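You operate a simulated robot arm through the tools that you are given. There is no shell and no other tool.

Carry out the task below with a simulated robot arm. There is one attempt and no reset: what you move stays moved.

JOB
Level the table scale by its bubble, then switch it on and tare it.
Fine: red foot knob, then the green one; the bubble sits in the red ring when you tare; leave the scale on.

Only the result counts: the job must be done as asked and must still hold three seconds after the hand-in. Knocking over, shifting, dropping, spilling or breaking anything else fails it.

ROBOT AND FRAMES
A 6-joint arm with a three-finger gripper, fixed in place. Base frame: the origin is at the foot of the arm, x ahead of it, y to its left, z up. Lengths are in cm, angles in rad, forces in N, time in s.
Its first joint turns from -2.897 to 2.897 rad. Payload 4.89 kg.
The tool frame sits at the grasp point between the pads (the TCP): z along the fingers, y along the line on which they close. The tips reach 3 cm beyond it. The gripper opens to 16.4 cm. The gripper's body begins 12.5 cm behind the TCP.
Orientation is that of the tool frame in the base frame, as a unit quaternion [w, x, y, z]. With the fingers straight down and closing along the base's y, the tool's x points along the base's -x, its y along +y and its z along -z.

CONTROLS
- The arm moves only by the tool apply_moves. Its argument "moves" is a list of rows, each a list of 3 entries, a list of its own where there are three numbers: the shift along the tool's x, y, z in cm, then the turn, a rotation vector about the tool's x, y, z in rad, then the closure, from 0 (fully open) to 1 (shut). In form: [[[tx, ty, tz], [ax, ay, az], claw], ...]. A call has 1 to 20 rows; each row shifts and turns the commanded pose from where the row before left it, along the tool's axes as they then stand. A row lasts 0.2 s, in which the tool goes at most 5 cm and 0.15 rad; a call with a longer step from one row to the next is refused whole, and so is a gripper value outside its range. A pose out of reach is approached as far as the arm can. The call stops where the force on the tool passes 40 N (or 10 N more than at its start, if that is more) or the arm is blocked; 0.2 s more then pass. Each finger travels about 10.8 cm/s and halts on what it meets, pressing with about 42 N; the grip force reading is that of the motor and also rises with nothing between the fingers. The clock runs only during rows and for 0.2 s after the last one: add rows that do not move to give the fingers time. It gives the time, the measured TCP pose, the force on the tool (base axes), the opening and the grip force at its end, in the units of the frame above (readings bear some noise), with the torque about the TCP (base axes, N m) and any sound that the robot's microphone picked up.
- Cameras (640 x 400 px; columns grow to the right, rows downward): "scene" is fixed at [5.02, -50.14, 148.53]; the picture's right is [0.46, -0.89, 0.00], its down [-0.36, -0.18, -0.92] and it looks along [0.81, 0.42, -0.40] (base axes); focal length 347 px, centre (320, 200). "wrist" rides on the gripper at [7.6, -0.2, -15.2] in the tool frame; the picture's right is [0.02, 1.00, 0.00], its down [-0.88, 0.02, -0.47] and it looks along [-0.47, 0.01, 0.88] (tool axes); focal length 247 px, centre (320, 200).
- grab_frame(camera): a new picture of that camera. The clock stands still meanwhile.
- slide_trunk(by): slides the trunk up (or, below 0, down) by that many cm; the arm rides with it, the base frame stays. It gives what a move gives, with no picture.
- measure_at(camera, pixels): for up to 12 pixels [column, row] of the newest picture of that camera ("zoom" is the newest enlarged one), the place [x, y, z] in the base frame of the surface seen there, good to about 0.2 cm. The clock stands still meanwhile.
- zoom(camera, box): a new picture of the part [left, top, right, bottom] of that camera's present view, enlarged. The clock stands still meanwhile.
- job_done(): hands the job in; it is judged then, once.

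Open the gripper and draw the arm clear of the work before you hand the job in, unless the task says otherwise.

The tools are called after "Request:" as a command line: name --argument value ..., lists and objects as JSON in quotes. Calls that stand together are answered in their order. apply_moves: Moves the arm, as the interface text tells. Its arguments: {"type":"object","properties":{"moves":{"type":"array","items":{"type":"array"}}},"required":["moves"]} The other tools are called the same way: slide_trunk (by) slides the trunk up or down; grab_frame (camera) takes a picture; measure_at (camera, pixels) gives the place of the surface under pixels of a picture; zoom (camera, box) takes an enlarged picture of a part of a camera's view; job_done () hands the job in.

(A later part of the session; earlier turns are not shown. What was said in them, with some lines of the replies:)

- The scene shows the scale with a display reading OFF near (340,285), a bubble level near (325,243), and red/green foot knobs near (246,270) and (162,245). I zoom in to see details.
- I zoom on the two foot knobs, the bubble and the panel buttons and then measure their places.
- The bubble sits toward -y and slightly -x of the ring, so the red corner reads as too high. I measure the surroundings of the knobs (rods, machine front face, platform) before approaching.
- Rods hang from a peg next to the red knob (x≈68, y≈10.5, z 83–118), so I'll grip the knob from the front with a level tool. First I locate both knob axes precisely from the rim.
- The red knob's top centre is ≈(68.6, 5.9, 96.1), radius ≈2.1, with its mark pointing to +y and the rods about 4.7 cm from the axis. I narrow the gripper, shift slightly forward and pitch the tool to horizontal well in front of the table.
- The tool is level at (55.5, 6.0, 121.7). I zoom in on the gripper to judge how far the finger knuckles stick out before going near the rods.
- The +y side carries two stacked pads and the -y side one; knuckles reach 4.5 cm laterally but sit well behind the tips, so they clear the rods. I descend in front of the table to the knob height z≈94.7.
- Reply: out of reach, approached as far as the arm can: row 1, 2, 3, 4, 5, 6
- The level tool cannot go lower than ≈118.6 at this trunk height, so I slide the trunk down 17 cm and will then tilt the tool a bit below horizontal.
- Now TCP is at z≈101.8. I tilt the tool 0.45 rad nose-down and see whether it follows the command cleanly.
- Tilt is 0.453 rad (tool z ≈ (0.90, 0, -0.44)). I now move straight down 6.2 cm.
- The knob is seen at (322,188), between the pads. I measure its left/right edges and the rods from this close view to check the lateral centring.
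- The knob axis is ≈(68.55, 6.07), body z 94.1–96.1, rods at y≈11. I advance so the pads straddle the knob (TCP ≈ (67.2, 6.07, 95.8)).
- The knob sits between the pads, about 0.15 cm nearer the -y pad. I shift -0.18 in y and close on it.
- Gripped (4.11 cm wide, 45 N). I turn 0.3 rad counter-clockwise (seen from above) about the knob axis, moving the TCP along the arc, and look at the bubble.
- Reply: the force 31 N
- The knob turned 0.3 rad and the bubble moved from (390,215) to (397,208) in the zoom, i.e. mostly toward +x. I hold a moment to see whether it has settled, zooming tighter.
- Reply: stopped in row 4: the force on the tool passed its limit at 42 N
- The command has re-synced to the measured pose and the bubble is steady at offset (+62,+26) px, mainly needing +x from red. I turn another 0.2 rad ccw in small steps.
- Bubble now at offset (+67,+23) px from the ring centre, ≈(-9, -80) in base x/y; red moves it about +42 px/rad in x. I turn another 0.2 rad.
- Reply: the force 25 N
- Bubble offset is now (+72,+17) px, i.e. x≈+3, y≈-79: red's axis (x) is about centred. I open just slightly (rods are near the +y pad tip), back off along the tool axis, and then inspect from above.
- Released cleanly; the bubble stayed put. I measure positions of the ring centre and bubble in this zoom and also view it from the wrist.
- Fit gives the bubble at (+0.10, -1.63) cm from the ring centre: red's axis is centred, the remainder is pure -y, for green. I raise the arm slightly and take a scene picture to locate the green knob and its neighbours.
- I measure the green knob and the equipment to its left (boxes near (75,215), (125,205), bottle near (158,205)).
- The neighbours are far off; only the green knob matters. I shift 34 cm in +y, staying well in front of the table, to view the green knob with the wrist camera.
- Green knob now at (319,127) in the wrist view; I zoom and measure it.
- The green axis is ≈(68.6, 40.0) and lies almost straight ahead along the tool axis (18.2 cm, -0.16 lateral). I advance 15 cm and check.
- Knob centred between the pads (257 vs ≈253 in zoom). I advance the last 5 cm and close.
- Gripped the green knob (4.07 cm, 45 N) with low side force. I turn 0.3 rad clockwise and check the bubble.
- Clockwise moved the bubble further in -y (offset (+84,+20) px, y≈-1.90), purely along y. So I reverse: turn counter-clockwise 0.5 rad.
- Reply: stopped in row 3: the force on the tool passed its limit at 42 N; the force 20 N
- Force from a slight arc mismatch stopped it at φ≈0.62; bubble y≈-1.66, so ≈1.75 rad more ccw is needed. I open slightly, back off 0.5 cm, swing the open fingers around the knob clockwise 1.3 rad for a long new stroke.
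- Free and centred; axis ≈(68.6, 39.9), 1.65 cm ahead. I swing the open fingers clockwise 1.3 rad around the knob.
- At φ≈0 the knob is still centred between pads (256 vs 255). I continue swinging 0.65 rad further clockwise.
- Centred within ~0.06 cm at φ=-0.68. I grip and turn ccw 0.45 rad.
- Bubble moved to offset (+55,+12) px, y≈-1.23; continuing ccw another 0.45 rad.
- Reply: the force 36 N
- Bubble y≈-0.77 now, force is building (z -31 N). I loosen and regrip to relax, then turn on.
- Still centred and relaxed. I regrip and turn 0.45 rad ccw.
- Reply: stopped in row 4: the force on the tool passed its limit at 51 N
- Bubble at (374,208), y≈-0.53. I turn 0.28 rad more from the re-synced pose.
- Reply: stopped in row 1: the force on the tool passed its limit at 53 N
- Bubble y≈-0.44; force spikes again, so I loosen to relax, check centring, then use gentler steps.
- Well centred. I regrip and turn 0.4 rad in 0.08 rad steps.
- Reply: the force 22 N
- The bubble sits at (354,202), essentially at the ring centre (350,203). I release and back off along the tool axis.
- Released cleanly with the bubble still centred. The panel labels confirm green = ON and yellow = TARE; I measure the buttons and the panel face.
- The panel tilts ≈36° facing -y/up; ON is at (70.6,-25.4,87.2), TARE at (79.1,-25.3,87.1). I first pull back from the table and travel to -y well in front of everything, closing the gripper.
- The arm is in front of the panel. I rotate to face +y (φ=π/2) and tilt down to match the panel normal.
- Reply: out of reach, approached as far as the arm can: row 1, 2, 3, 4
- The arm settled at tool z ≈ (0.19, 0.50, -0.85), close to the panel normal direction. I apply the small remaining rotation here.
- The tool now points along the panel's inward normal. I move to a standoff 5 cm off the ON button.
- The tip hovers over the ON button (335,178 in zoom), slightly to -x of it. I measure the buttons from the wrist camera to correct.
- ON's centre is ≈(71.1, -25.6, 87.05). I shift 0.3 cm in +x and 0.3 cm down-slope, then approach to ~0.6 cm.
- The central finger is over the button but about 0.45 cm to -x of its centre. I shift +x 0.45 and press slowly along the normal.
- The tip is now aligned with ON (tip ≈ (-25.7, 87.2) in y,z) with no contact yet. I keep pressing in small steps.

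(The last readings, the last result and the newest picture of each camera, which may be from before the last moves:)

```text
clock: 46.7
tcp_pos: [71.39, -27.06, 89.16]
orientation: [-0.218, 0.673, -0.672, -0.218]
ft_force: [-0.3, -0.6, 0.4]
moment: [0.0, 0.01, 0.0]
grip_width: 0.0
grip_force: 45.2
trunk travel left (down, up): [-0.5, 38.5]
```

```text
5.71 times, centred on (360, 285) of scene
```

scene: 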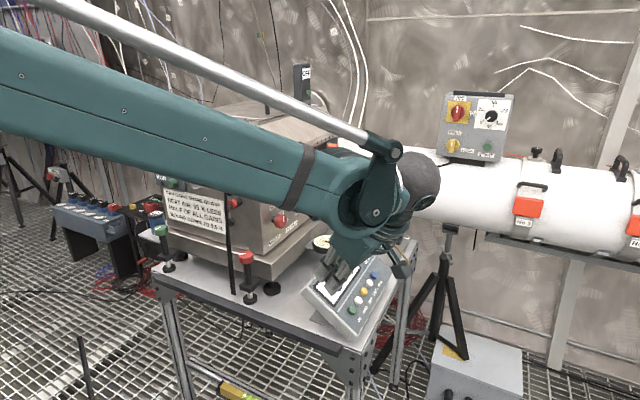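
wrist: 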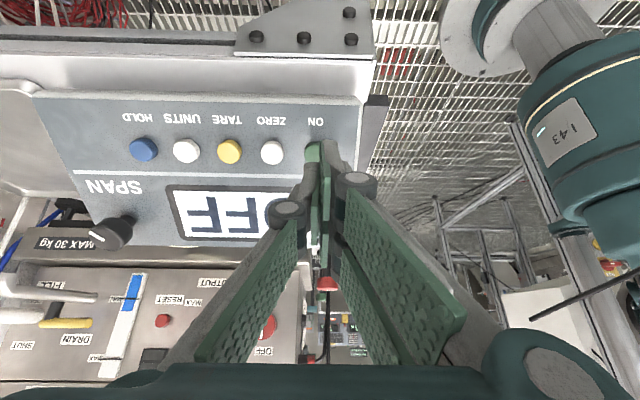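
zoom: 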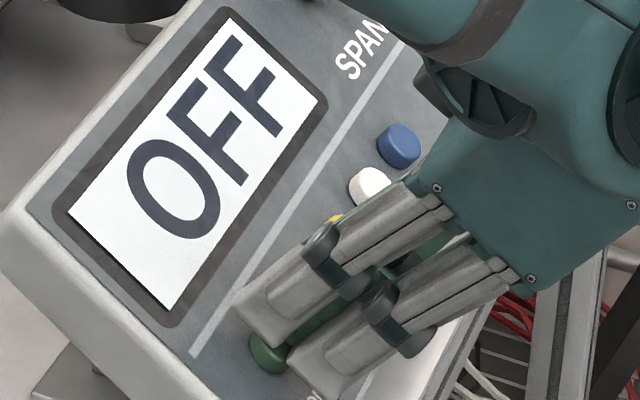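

Still no contact force; continuing gently.

Request:
apply_moves --moves '[[[0, 0, 0.15], [0, 0, 0], 1.0], [[0, 0, 0.15], [0, 0, 0], 1.0]]'

Request:
zoom --camera "scene" --box '[320, 250, 400, 320]'

Request:
zoom --camera "wrist" --box '[255, 125, 335, 175]'

```text
clock: 47.3
tcp_pos: [71.34, -26.95, 89.04]
orientation: [-0.218, 0.673, -0.672, -0.218]
ft_force: [-0.1, -0.7, 1.9]
moment: [0.01, 0.0, 0.01]
grip_width: 0.59
grip_force: 44.9
trunk travel left (down, up): [-0.5, 38.5]
heard: click
```

```text
5.71 times, centred on (360, 285) of scene
```

zoom: 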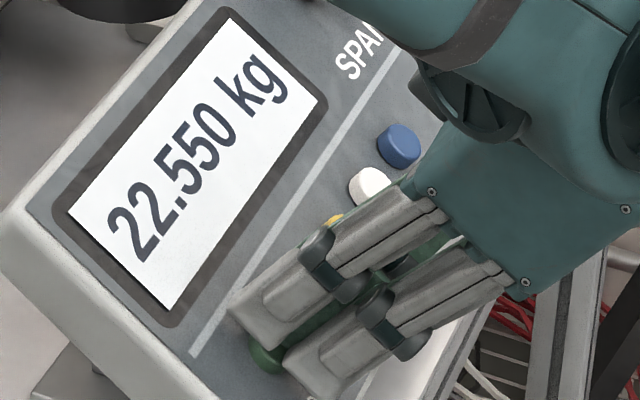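

```text
8.00 times, centred on (295, 150) of wrist
```

zoom: 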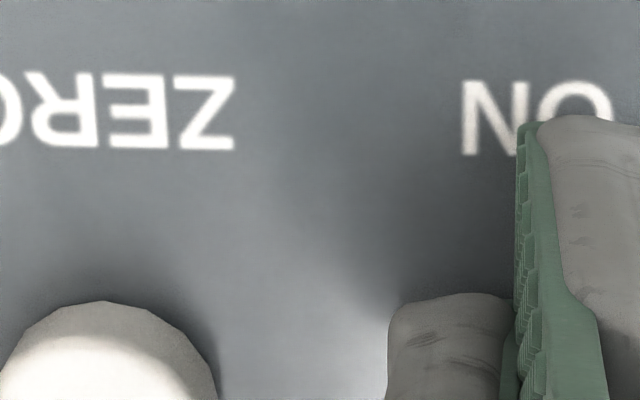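

Click heard and the display shows 22.550 kg: the scale is on. I retract 3 cm and verify display and bubble.

Request:
apply_moves --moves '[[[0, 0, -1], [0, 0, 0], 1.0], [[0, 0, -2], [0, 0, 0], 1.0], [[0, 0, -1], [0, 0, 0], 1.0], [[0, 0, 0], [0, 0, 0], 1.0]]'

Request:
zoom --camera "scene" --box '[290, 225, 410, 320]'

Request:
zoom --camera "scene" --box '[314, 235, 334, 247.5]'

Request:
zoom --camera "wrist" --box '[200, 90, 420, 230]'

```text
clock: 48.3
tcp_pos: [71.25, -29.21, 92.25]
orientation: [-0.218, 0.673, -0.672, -0.218]
ft_force: [-0.3, 0.2, -0.2]
moment: [-0.03, 0.03, -0.01]
grip_width: 0.0
grip_force: 45.5
trunk travel left (down, up): [-0.5, 38.5]
```

```text
4.21 times, centred on (350, 272) of scene
```

zoom: 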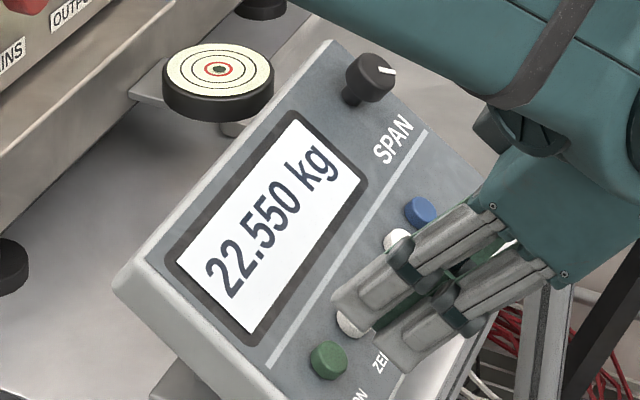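

```text
16.00 times, centred on (324, 241) of scene
```

zoom: 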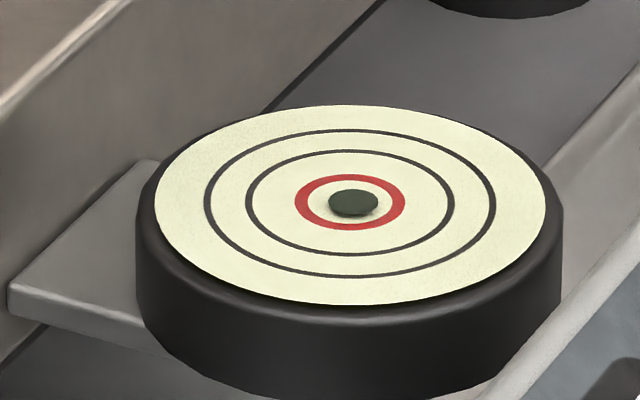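

```text
2.86 times, centred on (310, 160) of wrist
```

zoom: 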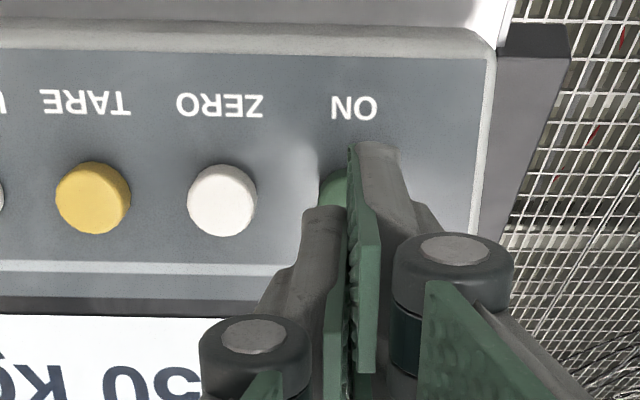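

Display steady at 22.550 kg and bubble centred. TARE (yellow) is two button spacings (~8.4 cm) toward +x; I shift over it at this height.

Request:
apply_moves --moves '[[[0, -4.2, 0], [0, 0, 0], 1.0], [[0, -4.2, 0], [0, 0, 0], 1.0], [[0, 0, 0], [0, 0, 0], 1.0]]'

Request:
zoom --camera "wrist" --box '[200, 90, 420, 230]'

Request:
zoom --camera "scene" --box '[310, 240, 410, 320]'

```text
clock: 49.1
tcp_pos: [79.82, -29.32, 92.15]
orientation: [-0.218, 0.674, -0.672, -0.218]
ft_force: [-0.9, -0.3, 1.1]
moment: [-0.01, -0.07, -0.05]
grip_width: 0.0
grip_force: 44.8
trunk travel left (down, up): [-0.5, 38.5]
```

```text
2.86 times, centred on (310, 160) of wrist
```

zoom: 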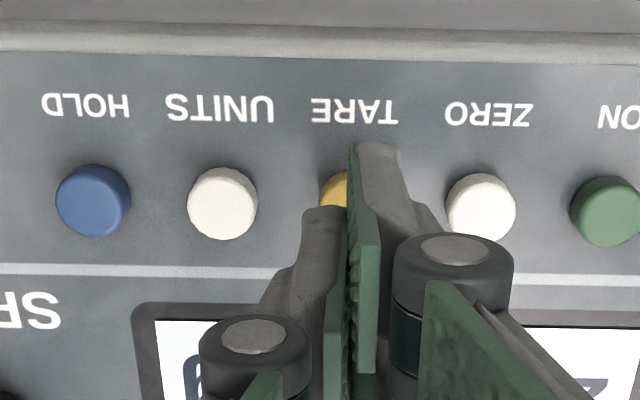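

```text
5.00 times, centred on (360, 280) of scene
```

zoom: 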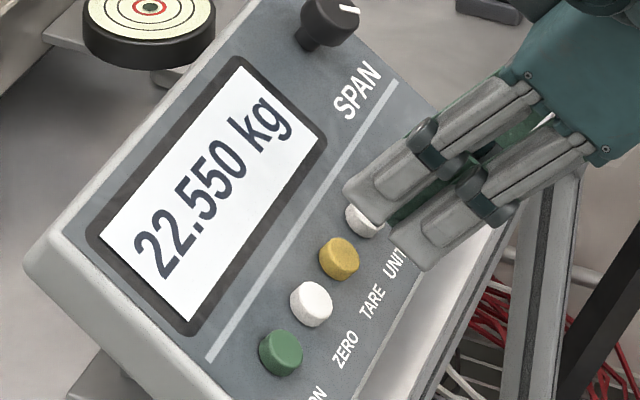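

The pads plane (352) is exactly midway between UNITS (222) and ZERO (481), i.e. on TARE. I press along the normal with the same travel, ending in small steps.

Request:
apply_moves --moves '[[[0, 0, 1.5], [0, 0, 0], 1.0], [[0, 0, 1.2], [0, 0, 0], 1.0], [[0, 0, 0.6], [0, 0, 0], 1.0], [[0, 0, 0.2], [0, 0, 0], 1.0], [[0, 0, 0.15], [0, 0, 0], 1.0], [[0, 0, 0.15], [0, 0, 0], 1.0]]'

Request:
zoom --camera "scene" --box '[310, 240, 410, 320]'

```text
clock: 50.5
tcp_pos: [79.81, -27.09, 88.96]
orientation: [-0.217, 0.674, -0.672, -0.218]
ft_force: [-0.7, -0.5, 0.1]
moment: [0.06, -0.02, -0.02]
grip_width: 0.59
grip_force: 45.1
trunk travel left (down, up): [-0.5, 38.5]
```

```text
5.00 times, centred on (360, 280) of scene
```

zoom: 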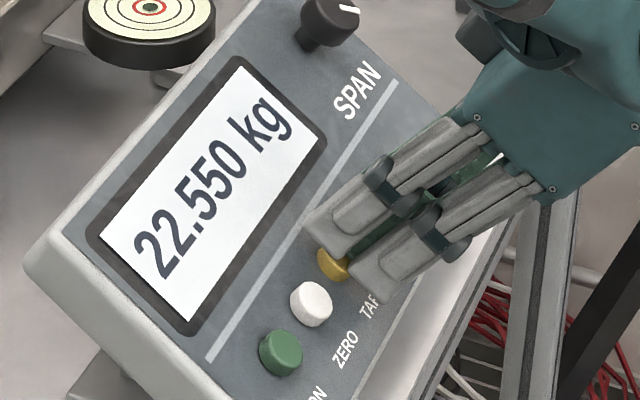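

Contact has started (opening reads 0.59) but no click yet; I press 0.15 cm at a time further.

Request:
apply_moves --moves '[[[0, 0, 0.12], [0, 0, 0], 1.0]]'

Request:
zoom --camera "scene" --box '[310, 240, 410, 320]'

```text
clock: 50.9
tcp_pos: [79.75, -27.09, 89.02]
orientation: [-0.218, 0.673, -0.672, -0.218]
ft_force: [-0.9, -1.3, 0.2]
moment: [0.0, 0.01, -0.01]
grip_width: 0.6
grip_force: 45.4
trunk travel left (down, up): [-0.5, 38.5]
heard: click
```

```text
5.00 times, centred on (360, 280) of scene
```

zoom: 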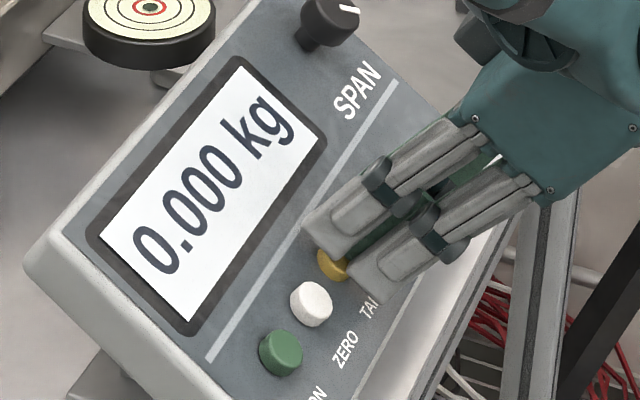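

Click, and the display reads 0.000 kg. I retract along the normal, then draw back toward the robot and open the gripper.

Request:
apply_moves --moves '[[[0, 0, -1], [0, 0, 0], 1.0], [[0, 0, -3], [0, 0, 0], 1.0], [[0, 0, -4], [0, 0, 0], 1.0], [[0, 0, -4], [0, 0, 0], 1.0], [[0, 4.5, -1], [0, 0, 0], 1.0], [[0, 4.5, -1], [0, 0, 0], 1.0], [[0, 4.5, -1], [0, 0, 0], 1.0], [[0, 4.5, -1], [0, 0, 0], 1.0], [[0, 4.5, 0], [0, 0, 0], 0.8], [[0, 0, 0], [0, 0, 0], 0.6], [[0, 0, 0], [0, 0, 0], 0.5], [[0, 0, 0], [0, 0, 0], 0.5]]'

Request:
grab_frame --camera "scene"

Request:
zoom --camera "scene" --box '[290, 225, 410, 320]'

Request:
zoom --camera "scene" --box '[314, 235, 334, 247.5]'

```text
clock: 53.5
tcp_pos: [57.31, -36.58, 101.9]
orientation: [-0.217, 0.674, -0.672, -0.218]
ft_force: [-0.2, -0.1, 0.0]
moment: [-0.03, 0.0, 0.01]
grip_width: 8.19
grip_force: 0.0
trunk travel left (down, up): [-0.5, 38.5]
```

```text
taken
```

scene: 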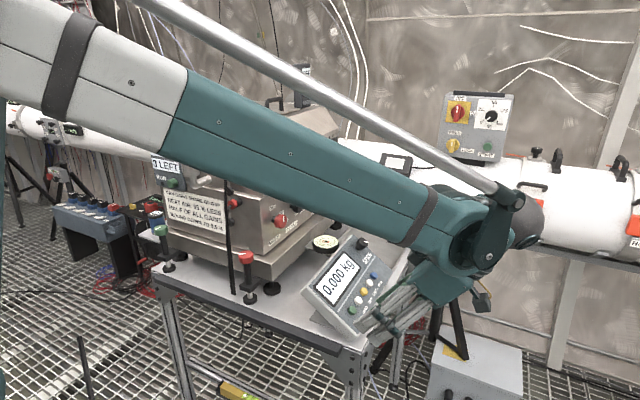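

```text
4.21 times, centred on (350, 272) of scene
```

zoom: 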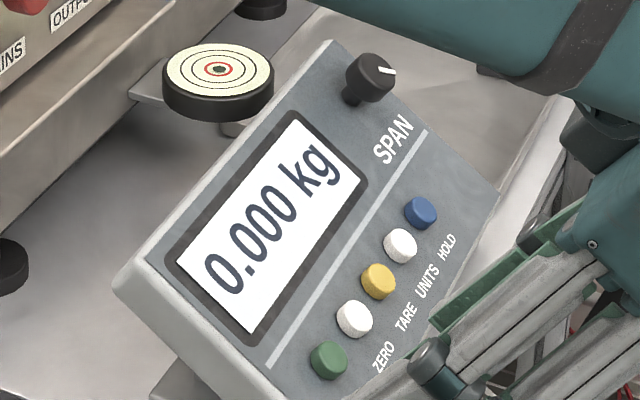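

```text
16.00 times, centred on (324, 241) of scene
```

zoom: 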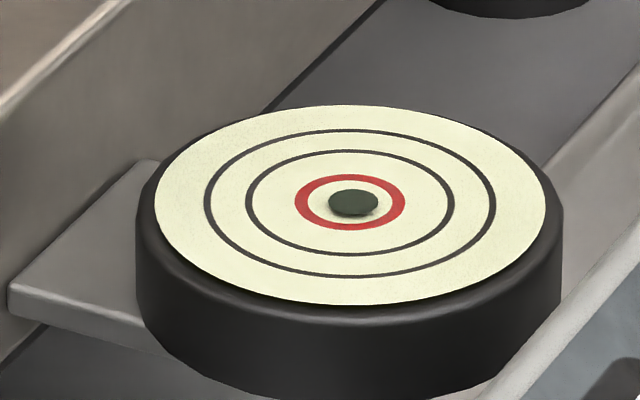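

Display reads 0.000 kg with the bubble centred, rods and knobs undisturbed. I draw the arm a little further clear and open the gripper.

Request:
apply_moves --moves '[[[0, 4, -1], [0, 0, 0], 0.4], [[0, 4, -1], [0, 0, 0], 0.3], [[0, 0, -2], [0, 0, 0], 0.3], [[0, 0, 0], [0, 0, 0], 0.3], [[0, 0, 0], [0, 0, 0], 0.3]]'

Request:
grab_frame --camera "scene"

Request:
zoom --camera "scene" --box '[140, 180, 410, 340]'

```text
clock: 54.7
tcp_pos: [50.26, -37.77, 105.3]
orientation: [0.216, -0.674, 0.676, 0.207]
ft_force: [0.5, 0.4, 0.1]
moment: [-0.06, 0.03, 0.07]
grip_width: 11.48
grip_force: 0.1
out of reach, approached as far as the arm can: row 2, 3
trunk travel left (down, up): [-0.5, 38.5]
```

```text
taken
```

scene: 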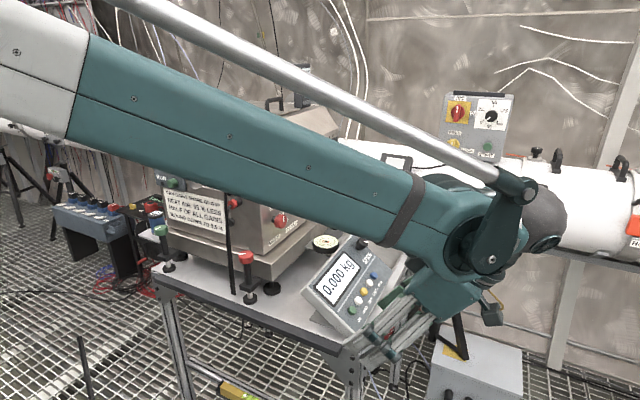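

```text
2.37 times, centred on (275, 260) of scene
```

zoom: 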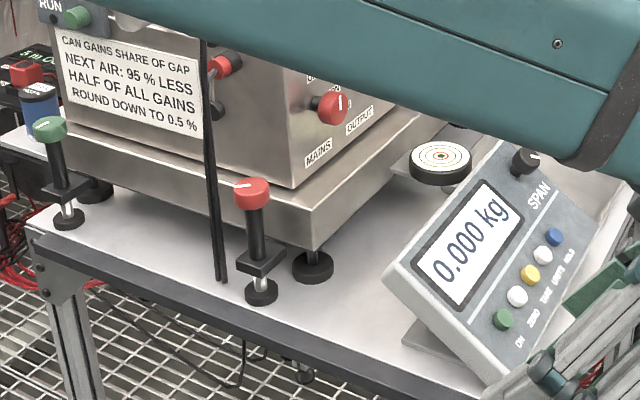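

The scale is on and reads 0.000 kg, the bubble is in the red ring, and everything else is in place. The arm is clear with the gripper open, so I hand the job in.

Request:
job_done

```text
The job is handed in.
```

The scale is levelled, switched on and tared. I handed the job in with the display reading 0.000 kg and the bubble in the middle of the red ring.

- **Levelling:** I turned the red foot knob first, then the green one. My first turn of the green knob went the wrong way, so I reversed it before centring the bubble.
- **Switching on and taring:** ON clicked and the display showed 22.550 kg. With the bubble still in the ring, TARE clicked and it went to 0.000 kg.
- **Surroundings:** In the last pictures, the hanging rods next to the red knob and the rest of the table looked undisturbed. The arm is drawn back with the gripper open.

The arm hit its force limit a few times while turning the knobs, stopping itself at up to 53 N. I saw no sign that the scale or table shifted.
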